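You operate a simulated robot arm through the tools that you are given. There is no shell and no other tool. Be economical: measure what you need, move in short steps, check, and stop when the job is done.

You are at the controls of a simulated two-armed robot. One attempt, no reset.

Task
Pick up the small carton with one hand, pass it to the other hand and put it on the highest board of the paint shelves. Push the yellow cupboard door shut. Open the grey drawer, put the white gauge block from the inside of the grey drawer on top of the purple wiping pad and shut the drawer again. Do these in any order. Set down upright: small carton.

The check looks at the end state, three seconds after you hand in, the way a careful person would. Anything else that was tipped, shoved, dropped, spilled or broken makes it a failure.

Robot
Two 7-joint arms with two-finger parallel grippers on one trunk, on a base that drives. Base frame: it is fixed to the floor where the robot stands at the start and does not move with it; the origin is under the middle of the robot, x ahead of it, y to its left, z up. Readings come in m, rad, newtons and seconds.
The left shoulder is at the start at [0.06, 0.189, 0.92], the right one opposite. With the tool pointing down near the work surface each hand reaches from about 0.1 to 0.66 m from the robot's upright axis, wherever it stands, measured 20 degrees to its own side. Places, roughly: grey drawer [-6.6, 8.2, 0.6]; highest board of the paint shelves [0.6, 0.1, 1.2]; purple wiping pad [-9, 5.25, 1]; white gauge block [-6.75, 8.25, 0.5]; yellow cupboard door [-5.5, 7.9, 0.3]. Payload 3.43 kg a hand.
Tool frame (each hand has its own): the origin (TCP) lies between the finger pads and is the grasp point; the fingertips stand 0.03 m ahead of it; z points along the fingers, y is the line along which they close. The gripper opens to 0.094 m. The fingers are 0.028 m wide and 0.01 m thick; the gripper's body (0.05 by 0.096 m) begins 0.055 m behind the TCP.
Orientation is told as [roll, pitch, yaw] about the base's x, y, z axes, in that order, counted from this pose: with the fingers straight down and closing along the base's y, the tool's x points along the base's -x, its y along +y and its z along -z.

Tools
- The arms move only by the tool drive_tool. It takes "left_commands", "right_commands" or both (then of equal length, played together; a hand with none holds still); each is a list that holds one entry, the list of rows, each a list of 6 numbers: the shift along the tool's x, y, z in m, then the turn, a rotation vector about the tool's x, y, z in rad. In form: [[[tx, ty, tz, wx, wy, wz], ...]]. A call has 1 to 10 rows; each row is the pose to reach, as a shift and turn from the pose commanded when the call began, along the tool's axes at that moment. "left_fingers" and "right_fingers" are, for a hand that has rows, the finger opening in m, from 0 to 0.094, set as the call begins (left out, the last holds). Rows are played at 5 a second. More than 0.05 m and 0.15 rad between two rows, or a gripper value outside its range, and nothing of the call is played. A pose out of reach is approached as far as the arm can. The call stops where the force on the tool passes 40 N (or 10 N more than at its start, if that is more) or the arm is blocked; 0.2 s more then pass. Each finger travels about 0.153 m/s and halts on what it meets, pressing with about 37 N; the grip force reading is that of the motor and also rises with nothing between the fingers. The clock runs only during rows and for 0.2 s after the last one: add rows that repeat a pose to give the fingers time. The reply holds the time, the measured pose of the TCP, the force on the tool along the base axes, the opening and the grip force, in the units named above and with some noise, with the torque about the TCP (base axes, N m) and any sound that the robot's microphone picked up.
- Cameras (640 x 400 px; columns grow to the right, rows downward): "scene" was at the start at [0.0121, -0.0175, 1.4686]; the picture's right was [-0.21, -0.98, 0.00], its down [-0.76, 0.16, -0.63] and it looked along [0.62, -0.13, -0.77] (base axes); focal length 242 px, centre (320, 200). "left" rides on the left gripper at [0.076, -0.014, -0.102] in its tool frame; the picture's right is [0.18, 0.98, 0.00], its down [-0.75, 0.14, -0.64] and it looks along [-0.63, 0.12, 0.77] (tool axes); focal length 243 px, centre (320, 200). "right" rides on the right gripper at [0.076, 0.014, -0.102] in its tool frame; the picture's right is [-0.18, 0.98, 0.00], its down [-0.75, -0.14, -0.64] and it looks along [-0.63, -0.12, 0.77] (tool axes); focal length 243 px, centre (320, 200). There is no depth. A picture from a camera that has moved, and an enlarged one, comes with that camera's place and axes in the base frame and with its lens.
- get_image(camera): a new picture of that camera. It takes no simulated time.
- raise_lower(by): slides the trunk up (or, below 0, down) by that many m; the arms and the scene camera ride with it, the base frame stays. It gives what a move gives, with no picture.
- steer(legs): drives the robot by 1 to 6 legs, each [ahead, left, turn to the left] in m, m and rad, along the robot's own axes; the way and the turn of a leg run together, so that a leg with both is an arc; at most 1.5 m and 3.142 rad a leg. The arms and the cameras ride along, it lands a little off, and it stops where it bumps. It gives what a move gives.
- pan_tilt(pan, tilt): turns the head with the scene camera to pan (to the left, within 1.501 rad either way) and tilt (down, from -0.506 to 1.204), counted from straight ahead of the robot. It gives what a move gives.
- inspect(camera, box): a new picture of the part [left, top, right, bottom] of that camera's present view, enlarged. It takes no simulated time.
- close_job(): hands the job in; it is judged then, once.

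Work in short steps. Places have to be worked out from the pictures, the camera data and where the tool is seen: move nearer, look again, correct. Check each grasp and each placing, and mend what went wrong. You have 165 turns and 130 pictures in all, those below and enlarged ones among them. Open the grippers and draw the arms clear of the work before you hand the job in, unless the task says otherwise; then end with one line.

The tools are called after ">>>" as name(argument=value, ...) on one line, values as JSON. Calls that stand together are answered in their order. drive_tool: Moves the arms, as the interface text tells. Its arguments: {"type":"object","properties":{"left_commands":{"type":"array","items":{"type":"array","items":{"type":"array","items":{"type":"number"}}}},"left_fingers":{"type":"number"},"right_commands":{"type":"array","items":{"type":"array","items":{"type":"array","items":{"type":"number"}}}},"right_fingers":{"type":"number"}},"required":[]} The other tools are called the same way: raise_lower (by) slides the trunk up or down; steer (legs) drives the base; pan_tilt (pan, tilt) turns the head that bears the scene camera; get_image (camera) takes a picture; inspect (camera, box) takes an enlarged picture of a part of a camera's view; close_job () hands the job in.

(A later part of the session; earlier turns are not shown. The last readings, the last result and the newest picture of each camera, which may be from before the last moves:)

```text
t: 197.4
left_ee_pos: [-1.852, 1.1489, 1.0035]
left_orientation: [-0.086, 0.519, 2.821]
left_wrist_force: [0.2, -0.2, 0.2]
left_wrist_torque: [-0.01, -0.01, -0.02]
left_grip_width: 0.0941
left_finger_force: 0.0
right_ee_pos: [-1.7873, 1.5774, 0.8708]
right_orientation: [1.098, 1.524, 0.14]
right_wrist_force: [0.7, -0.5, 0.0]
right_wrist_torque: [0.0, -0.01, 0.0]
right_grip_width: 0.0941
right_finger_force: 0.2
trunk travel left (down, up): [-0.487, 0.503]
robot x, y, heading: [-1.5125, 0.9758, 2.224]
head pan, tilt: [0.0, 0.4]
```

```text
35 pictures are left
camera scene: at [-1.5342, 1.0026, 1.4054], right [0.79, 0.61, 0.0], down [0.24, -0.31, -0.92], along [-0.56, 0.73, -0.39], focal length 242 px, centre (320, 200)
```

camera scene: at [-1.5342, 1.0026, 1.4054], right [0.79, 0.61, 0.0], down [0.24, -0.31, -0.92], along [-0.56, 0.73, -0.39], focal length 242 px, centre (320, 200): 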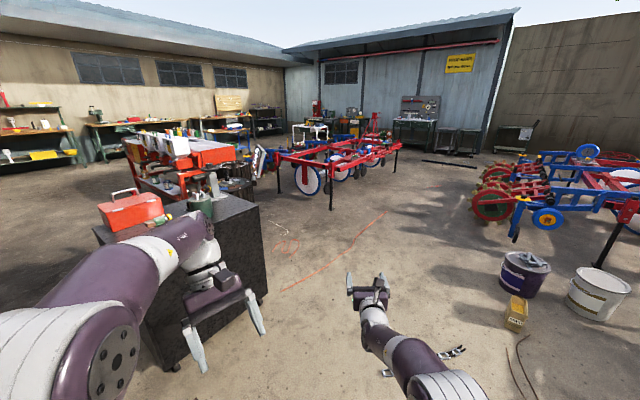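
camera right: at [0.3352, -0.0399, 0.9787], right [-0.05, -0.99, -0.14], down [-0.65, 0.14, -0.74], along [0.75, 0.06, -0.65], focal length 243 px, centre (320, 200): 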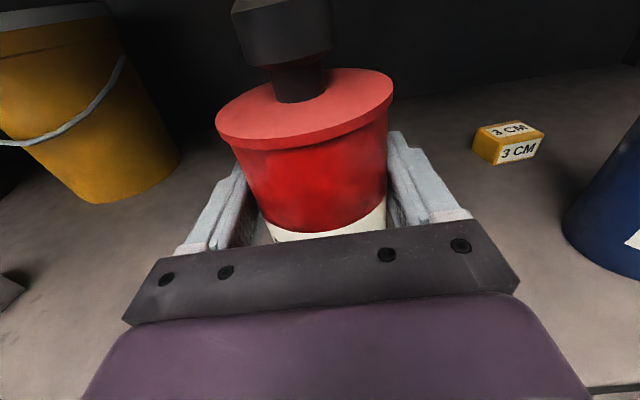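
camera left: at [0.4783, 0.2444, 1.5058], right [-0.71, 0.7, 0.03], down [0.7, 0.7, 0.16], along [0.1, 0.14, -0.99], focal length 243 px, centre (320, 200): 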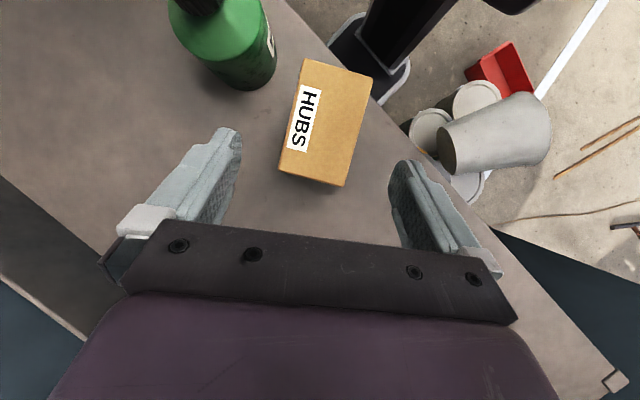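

Blocked after 6 cm. I'll look straight down in front to see what it is.

>>> pan_tilt(pan=0.35, tilt=1.15)

>>> get_image(camera="scene")

```text
t: 198.5
left_ee_pos: [-1.8517, 1.149, 1.0022]
left_orientation: [-0.085, 0.519, 2.822]
left_wrist_force: [-0.1, 0.2, -0.3]
left_wrist_torque: [0.01, 0.01, -0.01]
left_grip_width: 0.0938
left_finger_force: 0.1
right_ee_pos: [-1.7866, 1.5756, 0.8703]
right_orientation: [1.097, 1.523, 0.136]
right_wrist_force: [-0.4, 0.2, -0.6]
right_wrist_torque: [0.01, 0.01, 0.02]
right_grip_width: 0.0941
right_finger_force: 0.0
trunk travel left (down, up): [-0.487, 0.503]
robot x, y, heading: [-1.5123, 0.9808, 2.221]
head pan, tilt: [0.351, 1.15]
```

```text
34 pictures are left
camera scene: at [-1.5281, 0.9613, 1.3455], right [0.54, 0.84, 0.0], down [0.77, -0.49, -0.41], along [-0.35, 0.22, -0.91], focal length 242 px, centre (320, 200)
```

scene: 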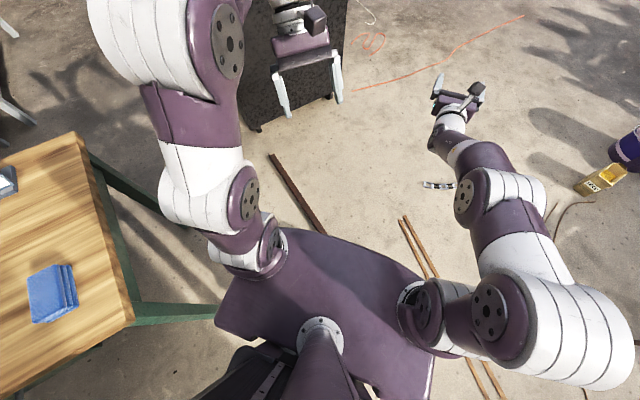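

The base corner touches the bench's foot; the planks and bar simply pass under the base. I'll shift right 0.2 m and continue.

>>> steer(legs=[[-0.03, -0.2, 0], [1.3, 0, 0], [1.2, 0, 0]])

>>> pan_tilt(pan=0, tilt=0.35)

>>> get_image(camera="scene")

```text
t: 201.5
left_ee_pos: [-1.7105, 1.2596, 1.0021]
left_orientation: [-0.085, 0.519, 2.958]
left_wrist_force: [-0.4, -0.2, 0.8]
left_wrist_torque: [-0.01, 0.01, 0.03]
left_grip_width: 0.094
left_finger_force: 0.0
right_ee_pos: [-1.7053, 1.6918, 0.8701]
right_orientation: [1.08, 1.525, 0.256]
right_wrist_force: [0.2, 1.5, -0.2]
right_wrist_torque: [0.02, -0.02, -0.02]
right_grip_width: 0.0942
right_finger_force: 0.1
trunk travel left (down, up): [-0.487, 0.503]
robot x, y, heading: [-1.3513, 1.1329, 2.368]
head pan, tilt: [0.351, 1.15]
stopped in leg 2: the robot was blocked; the commanded pose is now the measured one
```

```text
t: 202.7
left_ee_pos: [-1.7098, 1.2585, 1.0013]
left_orientation: [-0.086, 0.517, 2.959]
left_wrist_force: [-0.5, 0.7, 0.7]
left_wrist_torque: [-0.02, -0.02, 0.0]
left_grip_width: 0.094
left_finger_force: 0.0
right_ee_pos: [-1.7058, 1.6905, 0.8705]
right_orientation: [1.096, 1.525, 0.273]
right_wrist_force: [-0.3, -0.6, -1.0]
right_wrist_torque: [-0.04, -0.01, 0.03]
right_grip_width: 0.0939
right_finger_force: 0.0
trunk travel left (down, up): [-0.487, 0.503]
robot x, y, heading: [-1.3532, 1.1377, 2.36]
head pan, tilt: [0.0, 0.351]
```

```text
33 pictures are left
camera scene: at [-1.3766, 1.1584, 1.4099], right [0.7, 0.71, 0.0], down [0.25, -0.24, -0.94], along [-0.67, 0.66, -0.34], focal length 242 px, centre (320, 200)
```

scene: 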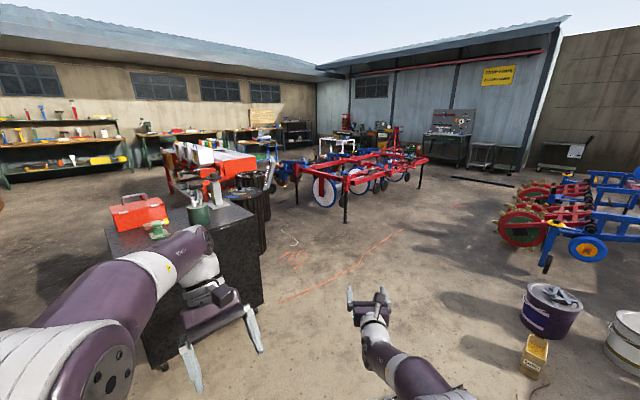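

The left front wheel seems to catch the dark bar's end. I'll back off, square up and pass to its right at x ≈ -1.15, heading straight.

>>> steer(legs=[[-0.22, 0, 0], [0, 0, -0.79], [0, -0.05, 0]])

>>> steer(legs=[[0.5, 0, 0]])

```text
t: 206.9
left_ee_pos: [-1.3087, 1.3252, 1.0027]
left_orientation: [-0.082, 0.517, 2.171]
left_wrist_force: [0.0, 0.7, -0.1]
left_wrist_torque: [0.03, 0.01, 0.0]
left_grip_width: 0.0939
left_finger_force: 0.1
right_ee_pos: [-1.0008, 1.626, 0.8708]
right_orientation: [1.076, 1.526, -0.534]
right_wrist_force: [0.8, 0.3, -0.2]
right_wrist_torque: [0.02, 0.03, -0.02]
right_grip_width: 0.0938
right_finger_force: 0.0
trunk travel left (down, up): [-0.487, 0.503]
robot x, y, heading: [-1.1451, 0.9819, 1.579]
head pan, tilt: [0.0, 0.351]
```

```text
t: 209.8
left_ee_pos: [-1.3148, 1.8207, 1.0012]
left_orientation: [-0.086, 0.519, 2.168]
left_wrist_force: [-0.7, 0.2, -0.8]
left_wrist_torque: [-0.03, 0.0, 0.0]
left_grip_width: 0.094
left_finger_force: 0.1
right_ee_pos: [-1.0046, 2.122, 0.869]
right_orientation: [1.083, 1.524, -0.529]
right_wrist_force: [0.4, 0.4, -0.8]
right_wrist_torque: [0.01, -0.02, -0.02]
right_grip_width: 0.094
right_finger_force: 0.1
trunk travel left (down, up): [-0.487, 0.503]
robot x, y, heading: [-1.145, 1.4749, 1.576]
head pan, tilt: [0.0, 0.351]
```

The planks don't obstruct. I'll head for the corridor: turn, 1.8 m to about (-2.3, 2.85), then straight up it.

>>> steer(legs=[[0, 0, 0.695], [0.9, 0, 0], [0.9, 0, 0], [0, 0, -0.7], [1.4, 0, 0], [1.4, 0, 0]])

>>> pan_tilt(pan=0.6, tilt=0.3)

>>> get_image(camera="scene")

```text
t: 235.8
left_ee_pos: [-2.4795, 6.0068, 1.0014]
left_orientation: [-0.085, 0.521, 2.161]
left_wrist_force: [-0.1, 0.5, -0.5]
left_wrist_torque: [0.0, 0.02, 0.02]
left_grip_width: 0.0939
left_finger_force: 0.2
right_ee_pos: [-2.1684, 6.3047, 0.8703]
right_orientation: [1.088, 1.524, -0.531]
right_wrist_force: [-0.9, 1.1, 0.2]
right_wrist_torque: [-0.01, 0.0, 0.0]
right_grip_width: 0.094
right_finger_force: 0.1
trunk travel left (down, up): [-0.487, 0.503]
robot x, y, heading: [-2.3201, 5.6657, 1.566]
head pan, tilt: [0.0, 0.351]
```

```text
t: 236.8
left_ee_pos: [-2.4814, 6.0069, 1.0019]
left_orientation: [-0.084, 0.518, 2.161]
left_wrist_force: [0.5, -0.2, -0.8]
left_wrist_torque: [0.04, 0.01, 0.01]
left_grip_width: 0.0942
left_finger_force: 0.0
right_ee_pos: [-2.168, 6.3051, 0.8701]
right_orientation: [1.093, 1.525, -0.527]
right_wrist_force: [0.1, 0.5, 0.0]
right_wrist_torque: [0.02, -0.01, -0.01]
right_grip_width: 0.094
right_finger_force: 0.1
trunk travel left (down, up): [-0.487, 0.503]
robot x, y, heading: [-2.3188, 5.6665, 1.57]
head pan, tilt: [0.6, 0.3]
```

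```text
32 pictures are left
camera scene: at [-2.3722, 5.6796, 1.4147], right [0.83, 0.56, 0.0], down [0.17, -0.25, -0.96], along [-0.54, 0.79, -0.3], focal length 242 px, centre (320, 200)
```

scene: 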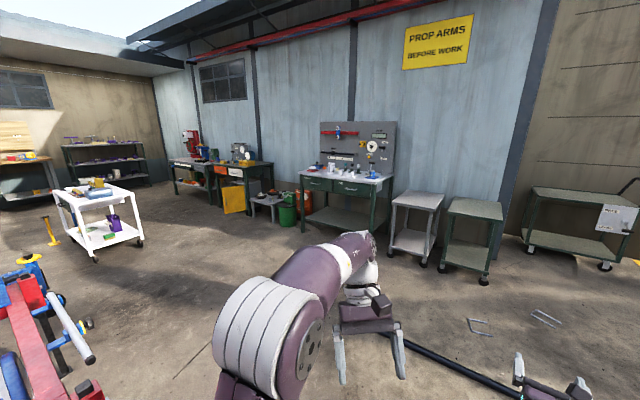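

The benches with the drawer and the open yellow door are visible ahead-left. I'll zoom in.

>>> inspect(camera="scene", box=[150, 115, 310, 225])

```text
3.64 times, centred on (230, 170) of scene
camera zoom: at [-2.3722, 5.6796, 1.4147], right [0.83, 0.56, 0.0], down [0.17, -0.25, -0.96], along [-0.54, 0.79, -0.3], focal length 879 px, centre (647, 309)
```

zoom: 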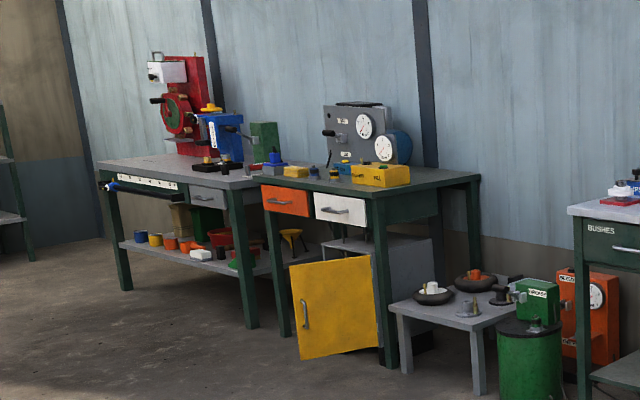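

The left bench has the closed grey drawer; the right bench has the cupboard with the yellow door open. I'll drive around the machine's end to stand in front of the benches.

>>> steer(legs=[[0, 0, 0.815], [1.21, 0, 0], [0, 0, 0.51], [1.45, 0, 0], [0, 0, -1.325]])

>>> pan_tilt(pan=0.5, tilt=0.6)

>>> get_image(camera="scene")

```text
t: 256.6
left_ee_pos: [-4.7671, 7.2061, 1.0015]
left_orientation: [-0.084, 0.517, 2.16]
left_wrist_force: [0.1, -0.1, -1.0]
left_wrist_torque: [-0.03, 0.01, -0.01]
left_grip_width: 0.0944
left_finger_force: 0.0
right_ee_pos: [-4.4553, 7.5023, 0.8689]
right_orientation: [1.091, 1.525, -0.529]
right_wrist_force: [-0.7, 0.5, -0.3]
right_wrist_torque: [-0.01, 0.02, 0.02]
right_grip_width: 0.0942
right_finger_force: 0.0
trunk travel left (down, up): [-0.487, 0.503]
robot x, y, heading: [-4.604, 6.859, 1.565]
head pan, tilt: [0.6, 0.3]
```

```text
t: 257.4
left_ee_pos: [-4.768, 7.2046, 1.0014]
left_orientation: [-0.086, 0.52, 2.161]
left_wrist_force: [-0.3, 0.1, -0.2]
left_wrist_torque: [0.02, 0.0, 0.02]
left_grip_width: 0.094
left_finger_force: 0.0
right_ee_pos: [-4.4556, 7.5029, 0.8702]
right_orientation: [1.094, 1.525, -0.529]
right_wrist_force: [0.2, 0.6, -0.5]
right_wrist_torque: [0.01, 0.0, 0.0]
right_grip_width: 0.094
right_finger_force: 0.0
trunk travel left (down, up): [-0.487, 0.503]
robot x, y, heading: [-4.5989, 6.8639, 1.567]
head pan, tilt: [0.499, 0.6]
```

```text
30 pictures are left
camera scene: at [-4.6489, 6.8781, 1.3873], right [0.88, 0.47, 0.0], down [0.27, -0.5, -0.83], along [-0.39, 0.73, -0.56], focal length 242 px, centre (320, 200)
```

scene: 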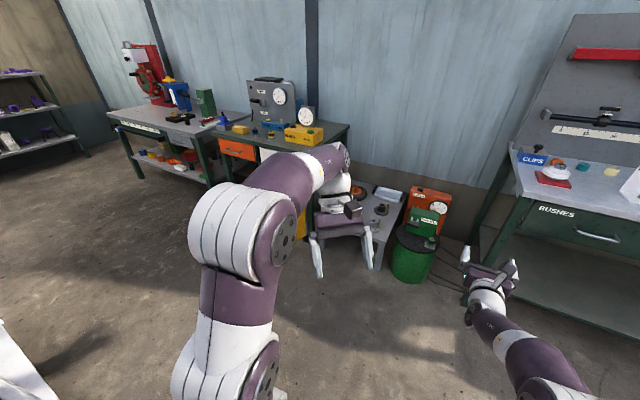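

I need a clear view of the door, so I'll move left 0.6 m and look ahead, tilted down.

>>> steer(legs=[[0.0, 0.6, 0]])

>>> pan_tilt(pan=0.0, tilt=0.7)

>>> get_image(camera="scene")

```text
t: 260.8
left_ee_pos: [-5.3723, 7.2062, 1.0007]
left_orientation: [-0.084, 0.519, 2.164]
left_wrist_force: [0.0, 0.6, -1.0]
left_wrist_torque: [-0.01, 0.0, 0.0]
left_grip_width: 0.094
left_finger_force: 0.0
right_ee_pos: [-5.0615, 7.5045, 0.8714]
right_orientation: [1.097, 1.525, -0.519]
right_wrist_force: [0.0, -0.5, -0.4]
right_wrist_torque: [0.02, 0.03, 0.0]
right_grip_width: 0.094
right_finger_force: 0.0
trunk travel left (down, up): [-0.487, 0.503]
robot x, y, heading: [-5.2074, 6.8618, 1.568]
head pan, tilt: [0.499, 0.6]
```

```text
t: 261.8
left_ee_pos: [-5.3725, 7.2064, 1.0021]
left_orientation: [-0.085, 0.517, 2.165]
left_wrist_force: [-0.2, -0.3, 0.7]
left_wrist_torque: [-0.03, 0.02, 0.0]
left_grip_width: 0.0941
left_finger_force: 0.1
right_ee_pos: [-5.0621, 7.5054, 0.8709]
right_orientation: [1.093, 1.525, -0.522]
right_wrist_force: [-0.3, -0.7, 0.8]
right_wrist_torque: [-0.01, -0.01, 0.03]
right_grip_width: 0.0939
right_finger_force: 0.0
trunk travel left (down, up): [-0.487, 0.503]
robot x, y, heading: [-5.2032, 6.8645, 1.568]
head pan, tilt: [0.0, 0.7]
```

```text
29 pictures are left
camera scene: at [-5.2103, 6.8869, 1.3786], right [1.0, 0.0, 0.0], down [0.0, -0.64, -0.77], along [0.0, 0.77, -0.64], focal length 242 px, centre (320, 200)
```

scene: 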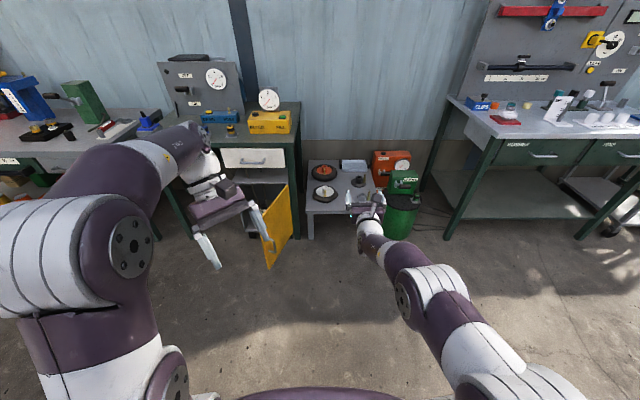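

The yellow door is hinged on the right at about (-5.41, 8.07), with its free edge near (-5.52, 7.8), so it's open about 68°. I'll tuck the left hand in, shift the right hand inward with closed fingers, and lower the trunk so the right hand is at door height.

>>> drive_tool(left_commands=[[[0.034, 0.016, -0.01, 0, 0, 0], [0.068, 0.032, -0.02, 0, 0, 0], [0.102, 0.048, -0.03, 0, 0, 0], [0.136, 0.063, -0.041, 0, 0, 0]]], right_commands=[[[0, -0.025, 0, 0, 0, 0], [0, -0.05, 0, 0, 0, 0], [0, -0.075, 0, 0, 0, 0], [0, -0.1, 0, 0, 0, 0]]], right_fingers=0.0)

>>> raise_lower(by=-0.484)

```text
t: 262.8
left_ee_pos: [-5.3697, 7.0879, 1.0954]
left_orientation: [-0.083, 0.52, 2.165]
left_wrist_force: [0.4, 0.6, -0.1]
left_wrist_torque: [-0.01, -0.02, 0.03]
left_grip_width: 0.0941
left_finger_force: 0.0
left hand out of reach, approached as far as the arm can: row 4
right_ee_pos: [-5.1629, 7.5087, 0.8661]
right_orientation: [1.097, 1.522, -0.519]
right_wrist_force: [-0.2, 0.4, -0.4]
right_wrist_torque: [-0.02, -0.02, 0.01]
right_grip_width: 0.0
right_finger_force: 32.1
trunk travel left (down, up): [-0.487, 0.503]
robot x, y, heading: [-5.2026, 6.8653, 1.573]
head pan, tilt: [0.0, 0.7]
```

```text
refused: -0.484 is not a number from -0.4 to 0.4
```

>>> raise_lower(by=-0.4)

>>> raise_lower(by=-0.08)

>>> get_image(camera="right")

```text
t: 266.6
left_ee_pos: [-5.3687, 7.0872, 0.6947]
left_orientation: [-0.086, 0.516, 2.166]
left_wrist_force: [-0.5, -0.4, 0.4]
left_wrist_torque: [0.0, -0.01, -0.01]
left_grip_width: 0.0941
left_finger_force: 0.1
right_ee_pos: [-5.1618, 7.5093, 0.4684]
right_orientation: [1.095, 1.522, -0.523]
right_wrist_force: [0.2, 0.1, -0.4]
right_wrist_torque: [-0.03, 0.01, -0.01]
right_grip_width: 0.0002
right_finger_force: 32.8
trunk travel left (down, up): [-0.087, 0.903]
robot x, y, heading: [-5.2075, 6.8657, 1.568]
head pan, tilt: [0.0, 0.7]
```

```text
t: 267.8
left_ee_pos: [-5.3685, 7.0877, 0.6146]
left_orientation: [-0.087, 0.519, 2.166]
left_wrist_force: [0.0, -0.6, 0.6]
left_wrist_torque: [0.03, 0.0, 0.05]
left_grip_width: 0.0941
left_finger_force: 0.0
right_ee_pos: [-5.1612, 7.5091, 0.3862]
right_orientation: [1.098, 1.524, -0.517]
right_wrist_force: [-0.3, 0.4, 0.2]
right_wrist_torque: [0.0, 0.05, 0.01]
right_grip_width: 0.0
right_finger_force: 33.1
trunk travel left (down, up): [-0.007, 0.983]
robot x, y, heading: [-5.2092, 6.8635, 1.567]
head pan, tilt: [0.0, 0.7]
```

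```text
28 pictures are left
camera right: at [-5.1555, 7.4075, 0.4662], right [0.99, -0.05, -0.14], down [-0.14, -0.65, -0.74], along [-0.06, 0.76, -0.65], focal length 243 px, centre (320, 200)
```

right: 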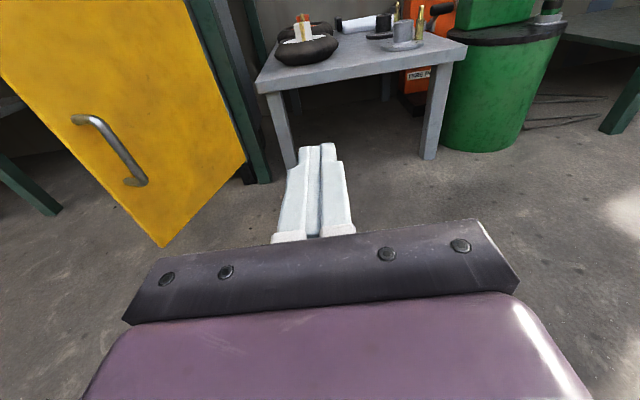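

The door is clear: bottom corners at (-5.54, 7.76) and (-5.41, 8.07), with my finger to the right of it. I'll drive to put the tip just right of the door face, about 0.2 m from the hinge.

>>> steer(legs=[[0.331, 0.262, 0]])

>>> get_image(camera="right")

```text
t: 270.4
left_ee_pos: [-5.6326, 7.4172, 0.6149]
left_orientation: [-0.086, 0.518, 2.167]
left_wrist_force: [0.2, 0.0, -0.1]
left_wrist_torque: [0.0, -0.02, -0.02]
left_grip_width: 0.0943
left_finger_force: 0.1
right_ee_pos: [-5.4254, 7.8392, 0.3853]
right_orientation: [1.095, 1.525, -0.52]
right_wrist_force: [-0.1, 0.6, 0.2]
right_wrist_torque: [0.02, 0.01, 0.0]
right_grip_width: 0.0001
right_finger_force: 32.8
trunk travel left (down, up): [-0.007, 0.983]
robot x, y, heading: [-5.47, 7.1923, 1.57]
head pan, tilt: [0.0, 0.7]
```

```text
27 pictures are left
camera right: at [-5.4194, 7.7371, 0.466], right [0.99, -0.05, -0.14], down [-0.14, -0.65, -0.74], along [-0.06, 0.76, -0.65], focal length 243 px, centre (320, 200)
```

right: 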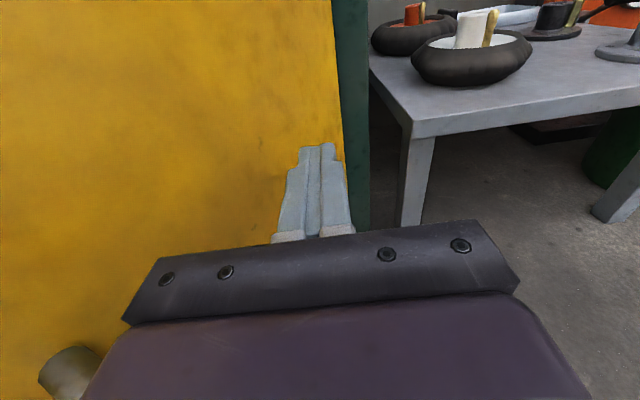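

The finger is beside the door face. I'll sweep left and forward along the closing arc.

>>> steer(legs=[[0.05, 0.115, 0], [0.07, 0.055, 0]])

>>> get_image(camera="right")

```text
t: 272.3
left_ee_pos: [-5.8023, 7.5371, 0.6143]
left_orientation: [-0.086, 0.518, 2.166]
left_wrist_force: [-0.3, 0.8, -1.1]
left_wrist_torque: [-0.01, 0.01, 0.01]
left_grip_width: 0.094
left_finger_force: 0.1
right_ee_pos: [-5.5957, 7.9597, 0.3859]
right_orientation: [1.094, 1.524, -0.52]
right_wrist_force: [0.7, 0.0, -0.1]
right_wrist_torque: [0.01, -0.03, 0.01]
right_grip_width: 0.0
right_finger_force: 33.1
trunk travel left (down, up): [-0.007, 0.983]
robot x, y, heading: [-5.6416, 7.3125, 1.57]
head pan, tilt: [0.0, 0.7]
```

```text
26 pictures are left
camera right: at [-5.5895, 7.8574, 0.4661], right [0.99, -0.05, -0.14], down [-0.14, -0.65, -0.74], along [-0.06, 0.76, -0.65], focal length 243 px, centre (320, 200)
```

right: 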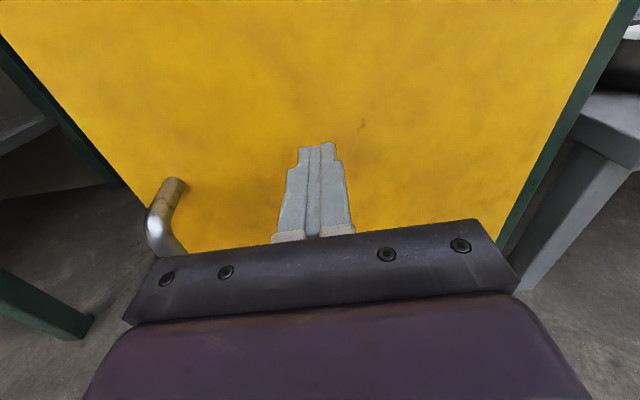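

Nearly closed. I'll push straight forward until it stops.

>>> steer(legs=[[0.12, 0, 0]])

>>> get_image(camera="right")

```text
t: 273.3
left_ee_pos: [-5.8013, 7.5909, 0.6136]
left_orientation: [-0.084, 0.523, 2.163]
left_wrist_force: [-0.3, -0.3, -0.9]
left_wrist_torque: [0.02, 0.0, 0.02]
left_grip_width: 0.0941
left_finger_force: 0.0
right_ee_pos: [-5.5955, 8.0077, 0.3874]
right_orientation: [1.323, 1.53, -0.295]
right_wrist_force: [4.6, -33.8, 12.1]
right_wrist_torque: [0.74, 0.1, 0.12]
right_grip_width: 0.0
right_finger_force: 33.0
trunk travel left (down, up): [-0.007, 0.983]
robot x, y, heading: [-5.6416, 7.3668, 1.569]
head pan, tilt: [0.0, 0.7]
stopped in leg 1: the force on the tool passed its limit at 331 N (the readings are from after the stop); the commanded pose is now the measured one
```

```text
25 pictures are left
camera right: at [-5.5901, 7.9047, 0.4649], right [0.99, -0.05, -0.14], down [-0.14, -0.64, -0.75], along [-0.06, 0.76, -0.64], focal length 243 px, centre (320, 200)
```

right: 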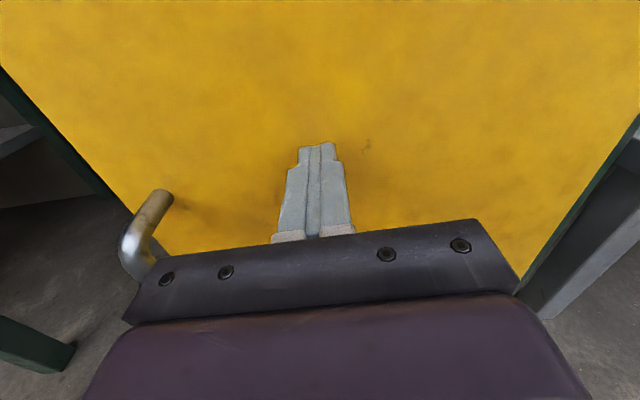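

The door has hit its stop. I'll back off, raise the trunk and look left at the drawer bench and the white cart.

>>> steer(legs=[[-0.16, 0, 0]])

>>> raise_lower(by=0.3)

>>> pan_tilt(pan=0.9, tilt=0.75)

>>> get_image(camera="scene")

```text
t: 274.7
left_ee_pos: [-5.802, 7.4305, 0.6145]
left_orientation: [-0.085, 0.524, 2.168]
left_wrist_force: [0.0, -0.4, 0.0]
left_wrist_torque: [0.01, 0.0, 0.05]
left_grip_width: 0.0939
left_finger_force: 0.1
right_ee_pos: [-5.5967, 7.8481, 0.384]
right_orientation: [1.183, 1.525, -0.434]
right_wrist_force: [0.0, -0.3, 1.0]
right_wrist_torque: [0.02, -0.04, 0.04]
right_grip_width: 0.0
right_finger_force: 32.8
trunk travel left (down, up): [-0.007, 0.983]
robot x, y, heading: [-5.6404, 7.2055, 1.575]
head pan, tilt: [0.0, 0.7]
```

```text
t: 277.7
left_ee_pos: [-5.8013, 7.4317, 0.9144]
left_orientation: [-0.084, 0.525, 2.167]
left_wrist_force: [-0.7, 0.2, 0.1]
left_wrist_torque: [-0.01, 0.0, 0.02]
left_grip_width: 0.094
left_finger_force: 0.1
right_ee_pos: [-5.5966, 7.849, 0.683]
right_orientation: [1.181, 1.524, -0.435]
right_wrist_force: [-0.2, 1.0, 0.4]
right_wrist_torque: [0.0, 0.0, 0.01]
right_grip_width: 0.0
right_finger_force: 32.6
trunk travel left (down, up): [-0.307, 0.683]
robot x, y, heading: [-5.6423, 7.2072, 1.572]
head pan, tilt: [0.0, 0.7]
```

```text
t: 278.9
left_ee_pos: [-5.8019, 7.4318, 0.9146]
left_orientation: [-0.085, 0.523, 2.168]
left_wrist_force: [0.4, -1.3, -0.8]
left_wrist_torque: [0.02, -0.01, 0.03]
left_grip_width: 0.0941
left_finger_force: 0.1
right_ee_pos: [-5.5971, 7.8482, 0.6838]
right_orientation: [1.184, 1.526, -0.432]
right_wrist_force: [-0.1, 0.3, 0.8]
right_wrist_torque: [0.01, -0.03, -0.01]
right_grip_width: 0.0
right_finger_force: 33.1
trunk travel left (down, up): [-0.307, 0.683]
robot x, y, heading: [-5.6379, 7.2059, 1.574]
head pan, tilt: [0.901, 0.75]
```

```text
24 pictures are left
camera scene: at [-5.7077, 7.1975, 1.1943], right [0.62, 0.78, 0.0], down [0.53, -0.42, -0.73], along [-0.57, 0.45, -0.68], focal length 242 px, centre (320, 200)
```

scene: 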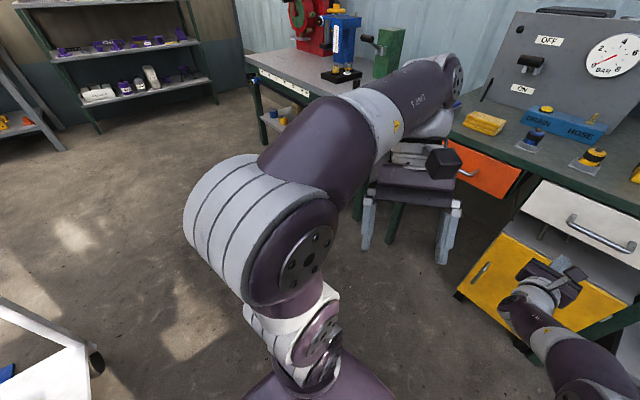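

The door is shut. Next the grey drawer at the right end of the left bench: I'll turn left slightly so my rear stays clear of the cart, slide left and look with the right camera.

>>> steer(legs=[[-0.1, 0, 0], [0, 0, 0.2], [0, 0.42, 0]])

>>> get_image(camera="right")

```text
t: 283.1
left_ee_pos: [-6.2601, 7.2096, 0.9139]
left_orientation: [-0.084, 0.523, 2.368]
left_wrist_force: [0.4, -0.3, 0.0]
left_wrist_torque: [0.01, -0.01, 0.01]
left_grip_width: 0.094
left_finger_force: 0.1
right_ee_pos: [-6.1419, 7.6591, 0.6828]
right_orientation: [1.188, 1.525, -0.228]
right_wrist_force: [-0.6, 0.6, 0.2]
right_wrist_torque: [-0.02, 0.03, 0.02]
right_grip_width: 0.0
right_finger_force: 33.5
trunk travel left (down, up): [-0.307, 0.683]
robot x, y, heading: [-6.0568, 7.022, 1.772]
head pan, tilt: [0.901, 0.75]
```

```text
23 pictures are left
camera right: at [-6.1167, 7.5602, 0.7623], right [0.98, 0.15, -0.14], down [-0.01, -0.66, -0.75], along [-0.21, 0.73, -0.65], focal length 243 px, centre (320, 200)
```

right: 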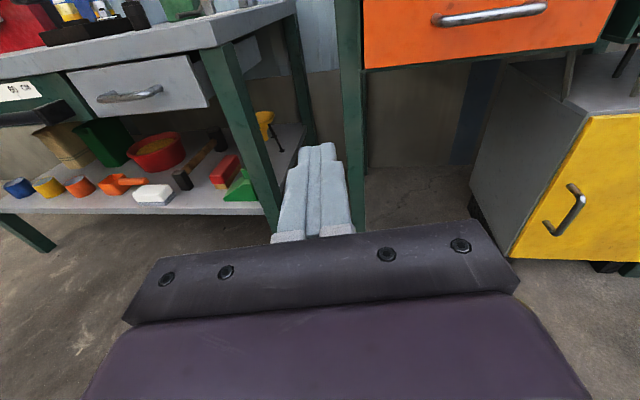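

The grey drawer and its handle are in view (handle about z 0.68). To keep my rear clear of the cart I'll turn further left, then roll the right hand 90° so its fingers close vertically on the handle bar.

>>> steer(legs=[[0, 0, 0.278]])

>>> drive_tool(right_commands=[[[0, 0, 0, 0, 0, 0.15], [0, 0, 0, 0, 0, 0.3], [0, 0, 0, 0, 0, 0.45], [0, 0, 0, 0, 0, 0.6], [0, 0, 0, 0, 0, 0.75], [0, 0, 0, 0, 0, 0.9], [0, 0, 0, 0, 0, 1.05], [0, 0, 0, 0, 0, 1.2], [0, 0, 0, 0, 0, 1.35], [0, 0, 0, 0, 0, 1.5]]], right_fingers=0.06)

>>> drive_tool(right_commands=[[[0, 0, 0, 0, 0, 0.07], [0, 0, 0, 0, 0, 0.07]]])

>>> get_image(camera="right")

```text
t: 284.4
left_ee_pos: [-6.3056, 7.1479, 0.914]
left_orientation: [-0.082, 0.523, 2.647]
left_wrist_force: [0.2, -0.2, -0.1]
left_wrist_torque: [0.03, -0.03, 0.03]
left_grip_width: 0.0941
left_finger_force: 0.0
right_ee_pos: [-6.3149, 7.611, 0.6826]
right_orientation: [1.185, 1.525, 0.051]
right_wrist_force: [0.3, 0.3, -0.6]
right_wrist_torque: [0.0, 0.01, 0.03]
right_grip_width: 0.0001
right_finger_force: 32.9
trunk travel left (down, up): [-0.307, 0.683]
robot x, y, heading: [-6.0589, 7.0231, 2.051]
head pan, tilt: [0.901, 0.75]
```

```text
t: 286.6
left_ee_pos: [-6.3042, 7.1471, 0.9133]
left_orientation: [-0.084, 0.523, 2.649]
left_wrist_force: [0.4, -0.3, 0.6]
left_wrist_torque: [-0.02, 0.02, -0.02]
left_grip_width: 0.094
left_finger_force: 0.0
right_ee_pos: [-6.3152, 7.6111, 0.6818]
right_orientation: [-1.553, 0.11, -2.706]
right_wrist_force: [-0.2, -0.1, 0.6]
right_wrist_torque: [-0.02, 0.02, 0.03]
right_grip_width: 0.0601
right_finger_force: 0.1
trunk travel left (down, up): [-0.307, 0.683]
robot x, y, heading: [-6.0592, 7.021, 2.054]
head pan, tilt: [0.901, 0.75]
```

```text
t: 287.2
left_ee_pos: [-6.3029, 7.1468, 0.9148]
left_orientation: [-0.083, 0.523, 2.648]
left_wrist_force: [-1.0, -0.3, 0.3]
left_wrist_torque: [-0.02, -0.01, -0.02]
left_grip_width: 0.094
left_finger_force: 0.0
right_ee_pos: [-6.3159, 7.6109, 0.6833]
right_orientation: [-1.55, 0.043, -2.707]
right_wrist_force: [0.1, -0.9, 0.0]
right_wrist_torque: [0.0, 0.01, -0.01]
right_grip_width: 0.06
right_finger_force: 0.0
trunk travel left (down, up): [-0.307, 0.683]
robot x, y, heading: [-6.0555, 7.021, 2.053]
head pan, tilt: [0.901, 0.75]
```

```text
22 pictures are left
camera right: at [-6.203, 7.5492, 0.6749], right [-0.12, -0.08, -0.99], down [-0.42, -0.9, 0.12], along [-0.9, 0.43, 0.08], focal length 243 px, centre (320, 200)
```

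right: 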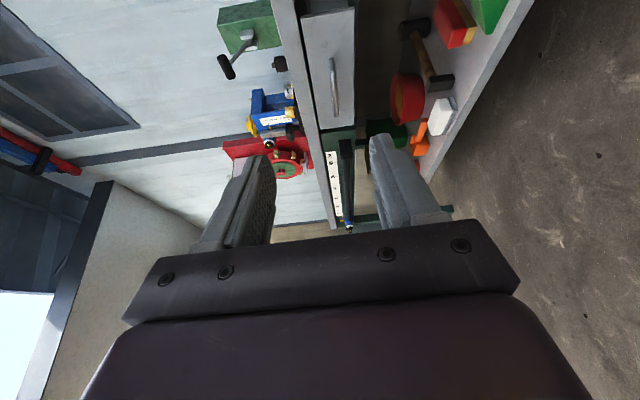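

Triangulating the handle: centre about (-6.60, 8.01, 0.656), bar along x. I'll lower the hand 2.7 cm, shift left 9 cm and approach to 7 cm short.

>>> drive_tool(right_commands=[[[0, 0.014, 0, 0, 0, 0], [0, 0.027, 0, 0, 0, 0]]], right_fingers=0.07)

>>> steer(legs=[[0, 0.09, 0], [0.4, -0.018, 0]])

>>> get_image(camera="right")

```text
t: 287.8
left_ee_pos: [-6.3042, 7.1463, 0.9137]
left_orientation: [-0.082, 0.524, 2.646]
left_wrist_force: [-0.3, -0.9, 0.5]
left_wrist_torque: [0.02, 0.01, 0.01]
left_grip_width: 0.0939
left_finger_force: 0.1
right_ee_pos: [-6.3138, 7.6109, 0.656]
right_orientation: [-1.553, 0.043, -2.706]
right_wrist_force: [-0.8, -0.2, 1.0]
right_wrist_torque: [-0.01, -0.01, 0.02]
right_grip_width: 0.0702
right_finger_force: 0.0
trunk travel left (down, up): [-0.307, 0.683]
robot x, y, heading: [-6.0558, 7.0223, 2.054]
head pan, tilt: [0.901, 0.75]
```

```text
t: 291.0
left_ee_pos: [-6.5555, 7.4688, 0.9137]
left_orientation: [-0.082, 0.524, 2.648]
left_wrist_force: [-0.6, -0.4, 0.4]
left_wrist_torque: [-0.02, 0.0, 0.04]
left_grip_width: 0.0944
left_finger_force: 0.1
right_ee_pos: [-6.5651, 7.9327, 0.6558]
right_orientation: [-1.554, 0.043, -2.705]
right_wrist_force: [-0.3, -0.3, -1.0]
right_wrist_torque: [-0.01, -0.04, -0.02]
right_grip_width: 0.0701
right_finger_force: 0.0
trunk travel left (down, up): [-0.307, 0.683]
robot x, y, heading: [-6.3068, 7.3461, 2.057]
head pan, tilt: [0.901, 0.75]
```

```text
21 pictures are left
camera right: at [-6.4523, 7.8717, 0.6477], right [-0.12, -0.08, -0.99], down [-0.42, -0.9, 0.12], along [-0.9, 0.43, 0.08], focal length 243 px, centre (320, 200)
```

right: 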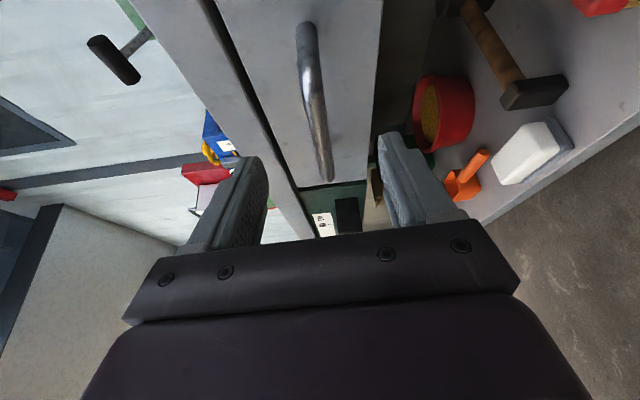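

The handle bar lies between the fingers. I'll advance the last 7.5 cm and close.

>>> steer(legs=[[0.075, -0.002, 0]])

>>> drive_tool(right_commands=[[[0, 0, 0, 0, 0, 0], [0, 0, 0, 0, 0, 0], [0, 0, 0, 0, 0, 0], [0, 0, 0, 0, 0, 0]]], right_fingers=0.0)

```text
t: 292.0
left_ee_pos: [-6.5887, 7.5365, 0.9137]
left_orientation: [-0.081, 0.525, 2.649]
left_wrist_force: [0.5, -0.5, -0.7]
left_wrist_torque: [-0.01, -0.03, -0.03]
left_grip_width: 0.094
left_finger_force: 0.0
right_ee_pos: [-6.5971, 8.0015, 0.655]
right_orientation: [-1.553, 0.044, -2.705]
right_wrist_force: [0.2, 0.3, -0.3]
right_wrist_torque: [0.04, 0.04, -0.02]
right_grip_width: 0.0701
right_finger_force: 0.0
trunk travel left (down, up): [-0.307, 0.683]
robot x, y, heading: [-6.3385, 7.4134, 2.056]
head pan, tilt: [0.901, 0.75]
```

```text
t: 293.0
left_ee_pos: [-6.5886, 7.5362, 0.9129]
left_orientation: [-0.081, 0.524, 2.649]
left_wrist_force: [-0.1, -0.3, -0.1]
left_wrist_torque: [-0.02, 0.0, -0.02]
left_grip_width: 0.0936
left_finger_force: 0.1
right_ee_pos: [-6.5969, 8.0001, 0.6552]
right_orientation: [-1.553, 0.044, -2.706]
right_wrist_force: [1.5, -6.9, -8.5]
right_wrist_torque: [0.0, 1.17, -0.18]
right_grip_width: 0.0191
right_finger_force: 45.0
trunk travel left (down, up): [-0.307, 0.683]
robot x, y, heading: [-6.3434, 7.4155, 2.054]
head pan, tilt: [0.901, 0.75]
```

The handle is gripped (1.9 cm). I'll pull the drawer straight out toward -y by 0.2 m with the base.

>>> steer(legs=[[-0.177, 0.0934, 0]])

>>> pan_tilt(pan=-0.3, tilt=0.8)

>>> get_image(camera="scene")

```text
t: 294.6
left_ee_pos: [-6.5881, 7.3379, 0.914]
left_orientation: [-0.081, 0.524, 2.648]
left_wrist_force: [0.1, -0.2, 0.3]
left_wrist_torque: [-0.02, 0.0, -0.04]
left_grip_width: 0.0939
left_finger_force: 0.1
right_ee_pos: [-6.5969, 7.8018, 0.6549]
right_orientation: [-1.551, 0.042, -2.707]
right_wrist_force: [13.5, 1.1, -12.1]
right_wrist_torque: [0.02, 1.14, -0.03]
right_grip_width: 0.0187
right_finger_force: 45.3
trunk travel left (down, up): [-0.307, 0.683]
robot x, y, heading: [-6.339, 7.2108, 2.056]
head pan, tilt: [0.901, 0.75]
```

```text
t: 296.0
left_ee_pos: [-6.5893, 7.3377, 0.9137]
left_orientation: [-0.082, 0.523, 2.65]
left_wrist_force: [0.5, -0.3, 0.3]
left_wrist_torque: [0.01, 0.01, -0.01]
left_grip_width: 0.0941
left_finger_force: 0.1
right_ee_pos: [-6.5977, 7.8002, 0.6555]
right_orientation: [-1.552, 0.046, -2.705]
right_wrist_force: [4.7, -0.9, -5.7]
right_wrist_torque: [-0.02, 1.17, -0.09]
right_grip_width: 0.0192
right_finger_force: 44.9
trunk travel left (down, up): [-0.307, 0.683]
robot x, y, heading: [-6.3404, 7.2126, 2.056]
head pan, tilt: [-0.3, 0.799]
```

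```text
20 pictures are left
camera scene: at [-6.3302, 7.2378, 1.1903], right [0.98, 0.18, 0.0], down [0.13, -0.71, -0.7], along [-0.13, 0.69, -0.72], focal length 242 px, centre (320, 200)
```

scene: 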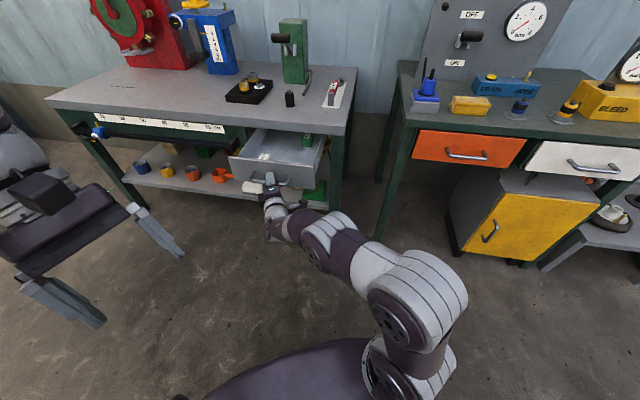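

The drawer is open 0.2 m and a white block is visible inside. I'll zoom in.

>>> inspect(camera="scene", box=[210, 115, 340, 210])

```text
4.21 times, centred on (275, 162) of scene
camera zoom: at [-6.3302, 7.2378, 1.1903], right [0.98, 0.18, 0.0], down [0.13, -0.71, -0.7], along [-0.13, 0.69, -0.72], focal length 1017 px, centre (510, 358)
```

zoom: 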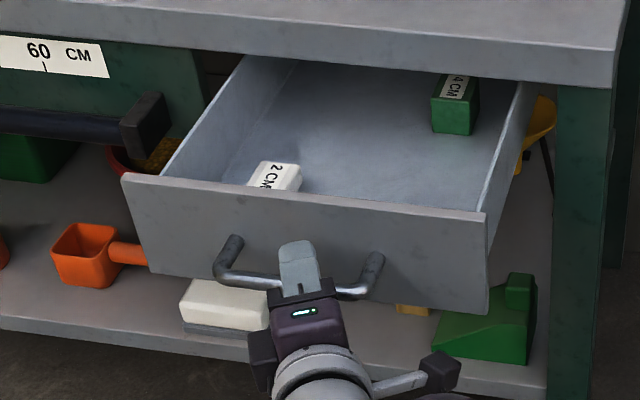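

The white "2 CM" block lies at about (-6.685, 7.96), just in front of the bench edge. I'll pull 7 cm more for clearance, then release and back off the handle.

>>> steer(legs=[[-0.062, 0.0327, 0]])

>>> drive_tool(right_commands=[[[0, 0, 0, 0, 0, 0], [0, 0, 0, 0, 0, 0], [0, 0, 0, 0, 0, 0]]], right_fingers=0.07)

>>> steer(legs=[[-0.1, 0.004, 0]])

>>> raise_lower(by=0.25)

```text
t: 297.0
left_ee_pos: [-6.5893, 7.266, 0.9141]
left_orientation: [-0.081, 0.525, 2.651]
left_wrist_force: [0.1, -0.3, 0.6]
left_wrist_torque: [0.0, 0.01, -0.02]
left_grip_width: 0.0941
left_finger_force: 0.1
right_ee_pos: [-6.5974, 7.7313, 0.6548]
right_orientation: [-1.552, 0.042, -2.706]
right_wrist_force: [9.6, 0.2, -6.0]
right_wrist_torque: [0.0, 1.12, -0.14]
right_grip_width: 0.0191
right_finger_force: 44.8
trunk travel left (down, up): [-0.307, 0.683]
robot x, y, heading: [-6.3409, 7.1414, 2.051]
head pan, tilt: [-0.3, 0.799]
```

```text
t: 297.8
left_ee_pos: [-6.5889, 7.2674, 0.9131]
left_orientation: [-0.082, 0.523, 2.649]
left_wrist_force: [0.7, -0.4, -0.3]
left_wrist_torque: [0.0, -0.03, 0.02]
left_grip_width: 0.094
left_finger_force: 0.2
right_ee_pos: [-6.5971, 7.7317, 0.6552]
right_orientation: [-1.55, 0.045, -2.707]
right_wrist_force: [-0.3, -0.6, 0.3]
right_wrist_torque: [0.0, -0.01, -0.03]
right_grip_width: 0.0701
right_finger_force: 0.1
trunk travel left (down, up): [-0.307, 0.683]
robot x, y, heading: [-6.342, 7.1426, 2.055]
head pan, tilt: [-0.3, 0.799]
```

```text
t: 299.0
left_ee_pos: [-6.5456, 7.1756, 0.9134]
left_orientation: [-0.083, 0.523, 2.649]
left_wrist_force: [-0.8, 0.4, 0.5]
left_wrist_torque: [-0.01, -0.02, 0.02]
left_grip_width: 0.0942
left_finger_force: 0.2
right_ee_pos: [-6.5541, 7.641, 0.6564]
right_orientation: [-1.552, 0.042, -2.709]
right_wrist_force: [-0.1, 0.0, 0.2]
right_wrist_torque: [-0.01, -0.03, -0.01]
right_grip_width: 0.0701
right_finger_force: 0.1
trunk travel left (down, up): [-0.307, 0.683]
robot x, y, heading: [-6.3013, 7.0524, 2.055]
head pan, tilt: [-0.3, 0.799]
```

```text
t: 301.6
left_ee_pos: [-6.5455, 7.1762, 1.1643]
left_orientation: [-0.082, 0.524, 2.649]
left_wrist_force: [-0.1, 0.9, 0.0]
left_wrist_torque: [0.02, -0.04, -0.01]
left_grip_width: 0.0939
left_finger_force: 0.1
right_ee_pos: [-6.5534, 7.6405, 0.9056]
right_orientation: [-1.551, 0.044, -2.707]
right_wrist_force: [-0.5, 0.0, -0.2]
right_wrist_torque: [0.0, -0.02, -0.02]
right_grip_width: 0.0699
right_finger_force: 0.1
trunk travel left (down, up): [-0.557, 0.433]
robot x, y, heading: [-6.2988, 7.052, 2.055]
head pan, tilt: [-0.3, 0.799]
```

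The drawer is now 0.27 m out, which puts the block at about (-6.685, 7.89). I'll pitch the right hand from level to straight down; it then closes roughly along y.

>>> drive_tool(right_commands=[[[0, 0, 0, -0.15, 0, 0], [0, 0, 0, -0.3, 0, 0], [0, 0, 0, -0.45, 0, 0], [0, 0, 0, -0.6, 0, 0], [0, 0, 0, -0.75, 0, 0], [0, 0, 0, -0.9, 0, 0], [0, 0, 0, -1.05, 0, 0], [0, 0, 0, -1.2, 0, 0], [0, 0, 0, -1.35, 0, 0], [0, 0, 0, -1.5, 0, 0]]], right_fingers=0.08)

>>> get_image(camera="right")

```text
t: 303.8
left_ee_pos: [-6.5466, 7.1753, 1.1619]
left_orientation: [-0.081, 0.524, 2.648]
left_wrist_force: [0.5, 0.7, 0.2]
left_wrist_torque: [-0.04, 0.02, 0.01]
left_grip_width: 0.094
left_finger_force: 0.0
right_ee_pos: [-6.5018, 7.5858, 0.8547]
right_orientation: [-0.075, 0.035, -2.705]
right_wrist_force: [-0.5, 0.1, -0.2]
right_wrist_torque: [-0.01, 0.0, 0.01]
right_grip_width: 0.0803
right_finger_force: 0.1
right hand out of reach, approached as far as the arm can: row 9, 10
trunk travel left (down, up): [-0.557, 0.433]
robot x, y, heading: [-6.2979, 7.0519, 2.055]
head pan, tilt: [-0.3, 0.799]
```

```text
18 pictures are left
camera right: at [-6.427, 7.5966, 0.9582], right [0.25, -0.97, -0.08], down [-0.74, -0.24, 0.62], along [-0.62, -0.1, -0.78], focal length 243 px, centre (320, 200)
```

right: 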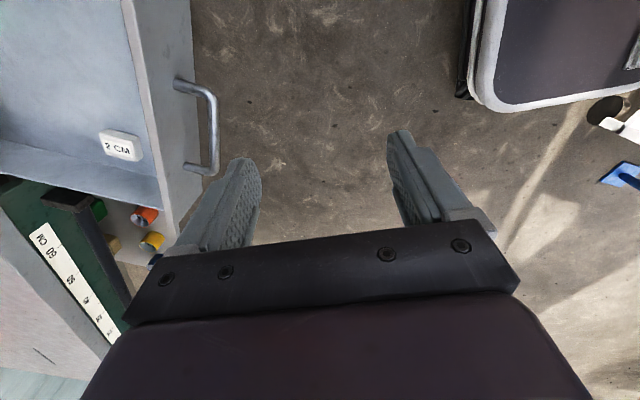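

The right hand points down almost perfectly, and the block is at about (-6.68, 7.88, top 0.64). I'll align the closing axis with y and drive the hand above it.

>>> drive_tool(right_commands=[[[0, 0, 0, 0, 0, 0.145], [0, 0, 0, 0, 0, 0.29], [0, 0, 0, 0, 0, 0.436], [0, 0, 0.01, -0.04, 0, 0.436]]])

>>> steer(legs=[[0.335, 0.02, 0]])

>>> get_image(camera="right")

```text
t: 304.8
left_ee_pos: [-6.5457, 7.1775, 1.1628]
left_orientation: [-0.08, 0.524, 2.646]
left_wrist_force: [-1.1, 0.2, 0.6]
left_wrist_torque: [0.0, -0.01, -0.02]
left_grip_width: 0.0942
left_finger_force: 0.0
right_ee_pos: [-6.4929, 7.577, 0.8348]
right_orientation: [-0.027, 0.025, 3.139]
right_wrist_force: [0.9, -0.1, -0.8]
right_wrist_torque: [-0.01, 0.0, 0.02]
right_grip_width: 0.0799
right_finger_force: 0.1
right hand out of reach, approached as far as the arm can: row 1, 2, 3, 4
trunk travel left (down, up): [-0.557, 0.433]
robot x, y, heading: [-6.3003, 7.0541, 2.05]
head pan, tilt: [-0.3, 0.799]
```

```text
t: 307.0
left_ee_pos: [-6.7202, 7.4655, 1.1634]
left_orientation: [-0.082, 0.527, 2.648]
left_wrist_force: [-0.5, 0.6, 1.0]
left_wrist_torque: [0.0, -0.06, -0.01]
left_grip_width: 0.0941
left_finger_force: 0.0
right_ee_pos: [-6.6653, 7.8651, 0.8353]
right_orientation: [-0.027, 0.026, 3.139]
right_wrist_force: [0.1, 0.4, 0.3]
right_wrist_torque: [0.0, 0.0, 0.04]
right_grip_width: 0.0801
right_finger_force: 0.0
trunk travel left (down, up): [-0.557, 0.433]
robot x, y, heading: [-6.4744, 7.3393, 2.058]
head pan, tilt: [-0.3, 0.799]
```

```text
17 pictures are left
camera right: at [-6.5922, 7.8477, 0.9388], right [-0.19, -0.98, -0.03], down [-0.77, 0.13, 0.63], along [-0.61, 0.14, -0.78], focal length 243 px, centre (320, 200)
```

right: 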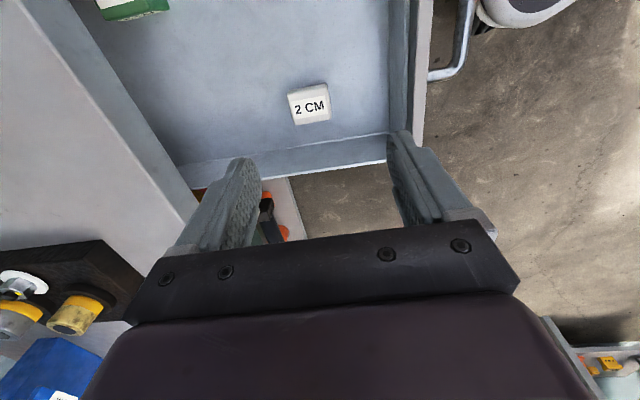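

The block is at (-6.680, 7.886) between the drawer walls. I'll centre over it and lower 0.16 m.

>>> steer(legs=[[0.0256, 0.0035, 0]])

>>> raise_lower(by=-0.155)

>>> get_image(camera="right")

```text
t: 307.8
left_ee_pos: [-6.7339, 7.4864, 1.1627]
left_orientation: [-0.08, 0.526, 2.648]
left_wrist_force: [-0.9, -0.6, 0.3]
left_wrist_torque: [-0.04, -0.04, 0.0]
left_grip_width: 0.0939
left_finger_force: 0.0
right_ee_pos: [-6.6799, 7.8862, 0.8339]
right_orientation: [-0.027, 0.027, 3.139]
right_wrist_force: [-0.7, 0.3, 0.0]
right_wrist_torque: [-0.02, -0.01, -0.01]
right_grip_width: 0.0798
right_finger_force: 0.1
trunk travel left (down, up): [-0.557, 0.433]
robot x, y, heading: [-6.4872, 7.3589, 2.055]
head pan, tilt: [-0.3, 0.799]
```

```text
t: 309.6
left_ee_pos: [-6.7339, 7.4865, 1.0083]
left_orientation: [-0.082, 0.523, 2.647]
left_wrist_force: [-0.9, 0.3, 0.1]
left_wrist_torque: [-0.01, 0.0, -0.02]
left_grip_width: 0.094
left_finger_force: 0.0
right_ee_pos: [-6.6798, 7.8865, 0.6786]
right_orientation: [-0.026, 0.026, 3.138]
right_wrist_force: [-0.2, 0.8, 0.0]
right_wrist_torque: [-0.03, -0.03, -0.01]
right_grip_width: 0.0799
right_finger_force: 0.1
trunk travel left (down, up): [-0.402, 0.588]
robot x, y, heading: [-6.4907, 7.3605, 2.054]
head pan, tilt: [-0.3, 0.799]
```

```text
16 pictures are left
camera right: at [-6.6067, 7.8682, 0.7843], right [-0.19, -0.98, -0.03], down [-0.77, 0.13, 0.63], along [-0.61, 0.14, -0.78], focal length 243 px, centre (320, 200)
```

right: 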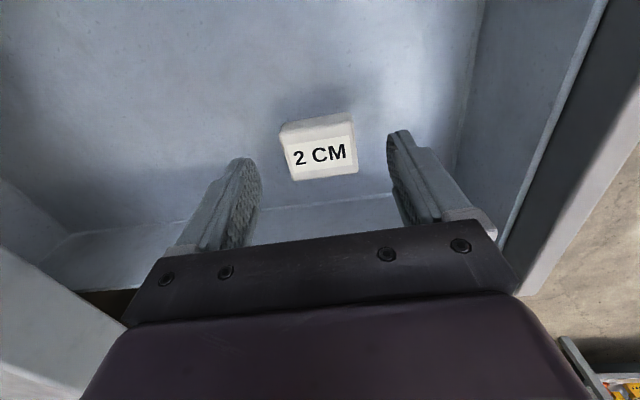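

The block is centred between the fingers. I'll descend 2.5 cm carefully and close.

>>> drive_tool(right_commands=[[[0, 0, 0.008, 0, 0, 0], [0, 0, 0.016, 0, 0, 0], [0, 0, 0.024, 0, 0, 0]]])

>>> drive_tool(right_commands=[[[0, 0, 0, 0, 0, 0], [0, 0, 0, 0, 0, 0], [0, 0, 0, 0, 0, 0], [0, 0, 0, 0, 0, 0]]], right_fingers=0.01)

```text
t: 310.4
left_ee_pos: [-6.7336, 7.486, 1.008]
left_orientation: [-0.082, 0.522, 2.648]
left_wrist_force: [-0.2, 0.3, -0.1]
left_wrist_torque: [0.01, 0.01, 0.0]
left_grip_width: 0.0941
left_finger_force: 0.0
right_ee_pos: [-6.678, 7.8871, 0.6557]
right_orientation: [-0.027, 0.025, 3.138]
right_wrist_force: [0.9, -0.1, -0.2]
right_wrist_torque: [0.0, -0.02, -0.03]
right_grip_width: 0.0801
right_finger_force: 0.1
trunk travel left (down, up): [-0.402, 0.588]
robot x, y, heading: [-6.488, 7.3634, 2.053]
head pan, tilt: [-0.3, 0.799]
```

```text
t: 311.4
left_ee_pos: [-6.7338, 7.4858, 1.0083]
left_orientation: [-0.083, 0.524, 2.647]
left_wrist_force: [-0.5, -1.0, 0.5]
left_wrist_torque: [0.02, 0.03, -0.01]
left_grip_width: 0.0941
left_finger_force: 0.0
right_ee_pos: [-6.6798, 7.8868, 0.6556]
right_orientation: [-0.027, 0.025, 3.142]
right_wrist_force: [0.3, 1.7, 1.2]
right_wrist_torque: [-0.07, 0.0, -0.02]
right_grip_width: 0.0494
right_finger_force: 37.3
trunk travel left (down, up): [-0.402, 0.588]
robot x, y, heading: [-6.4842, 7.3599, 2.054]
head pan, tilt: [-0.3, 0.799]
```

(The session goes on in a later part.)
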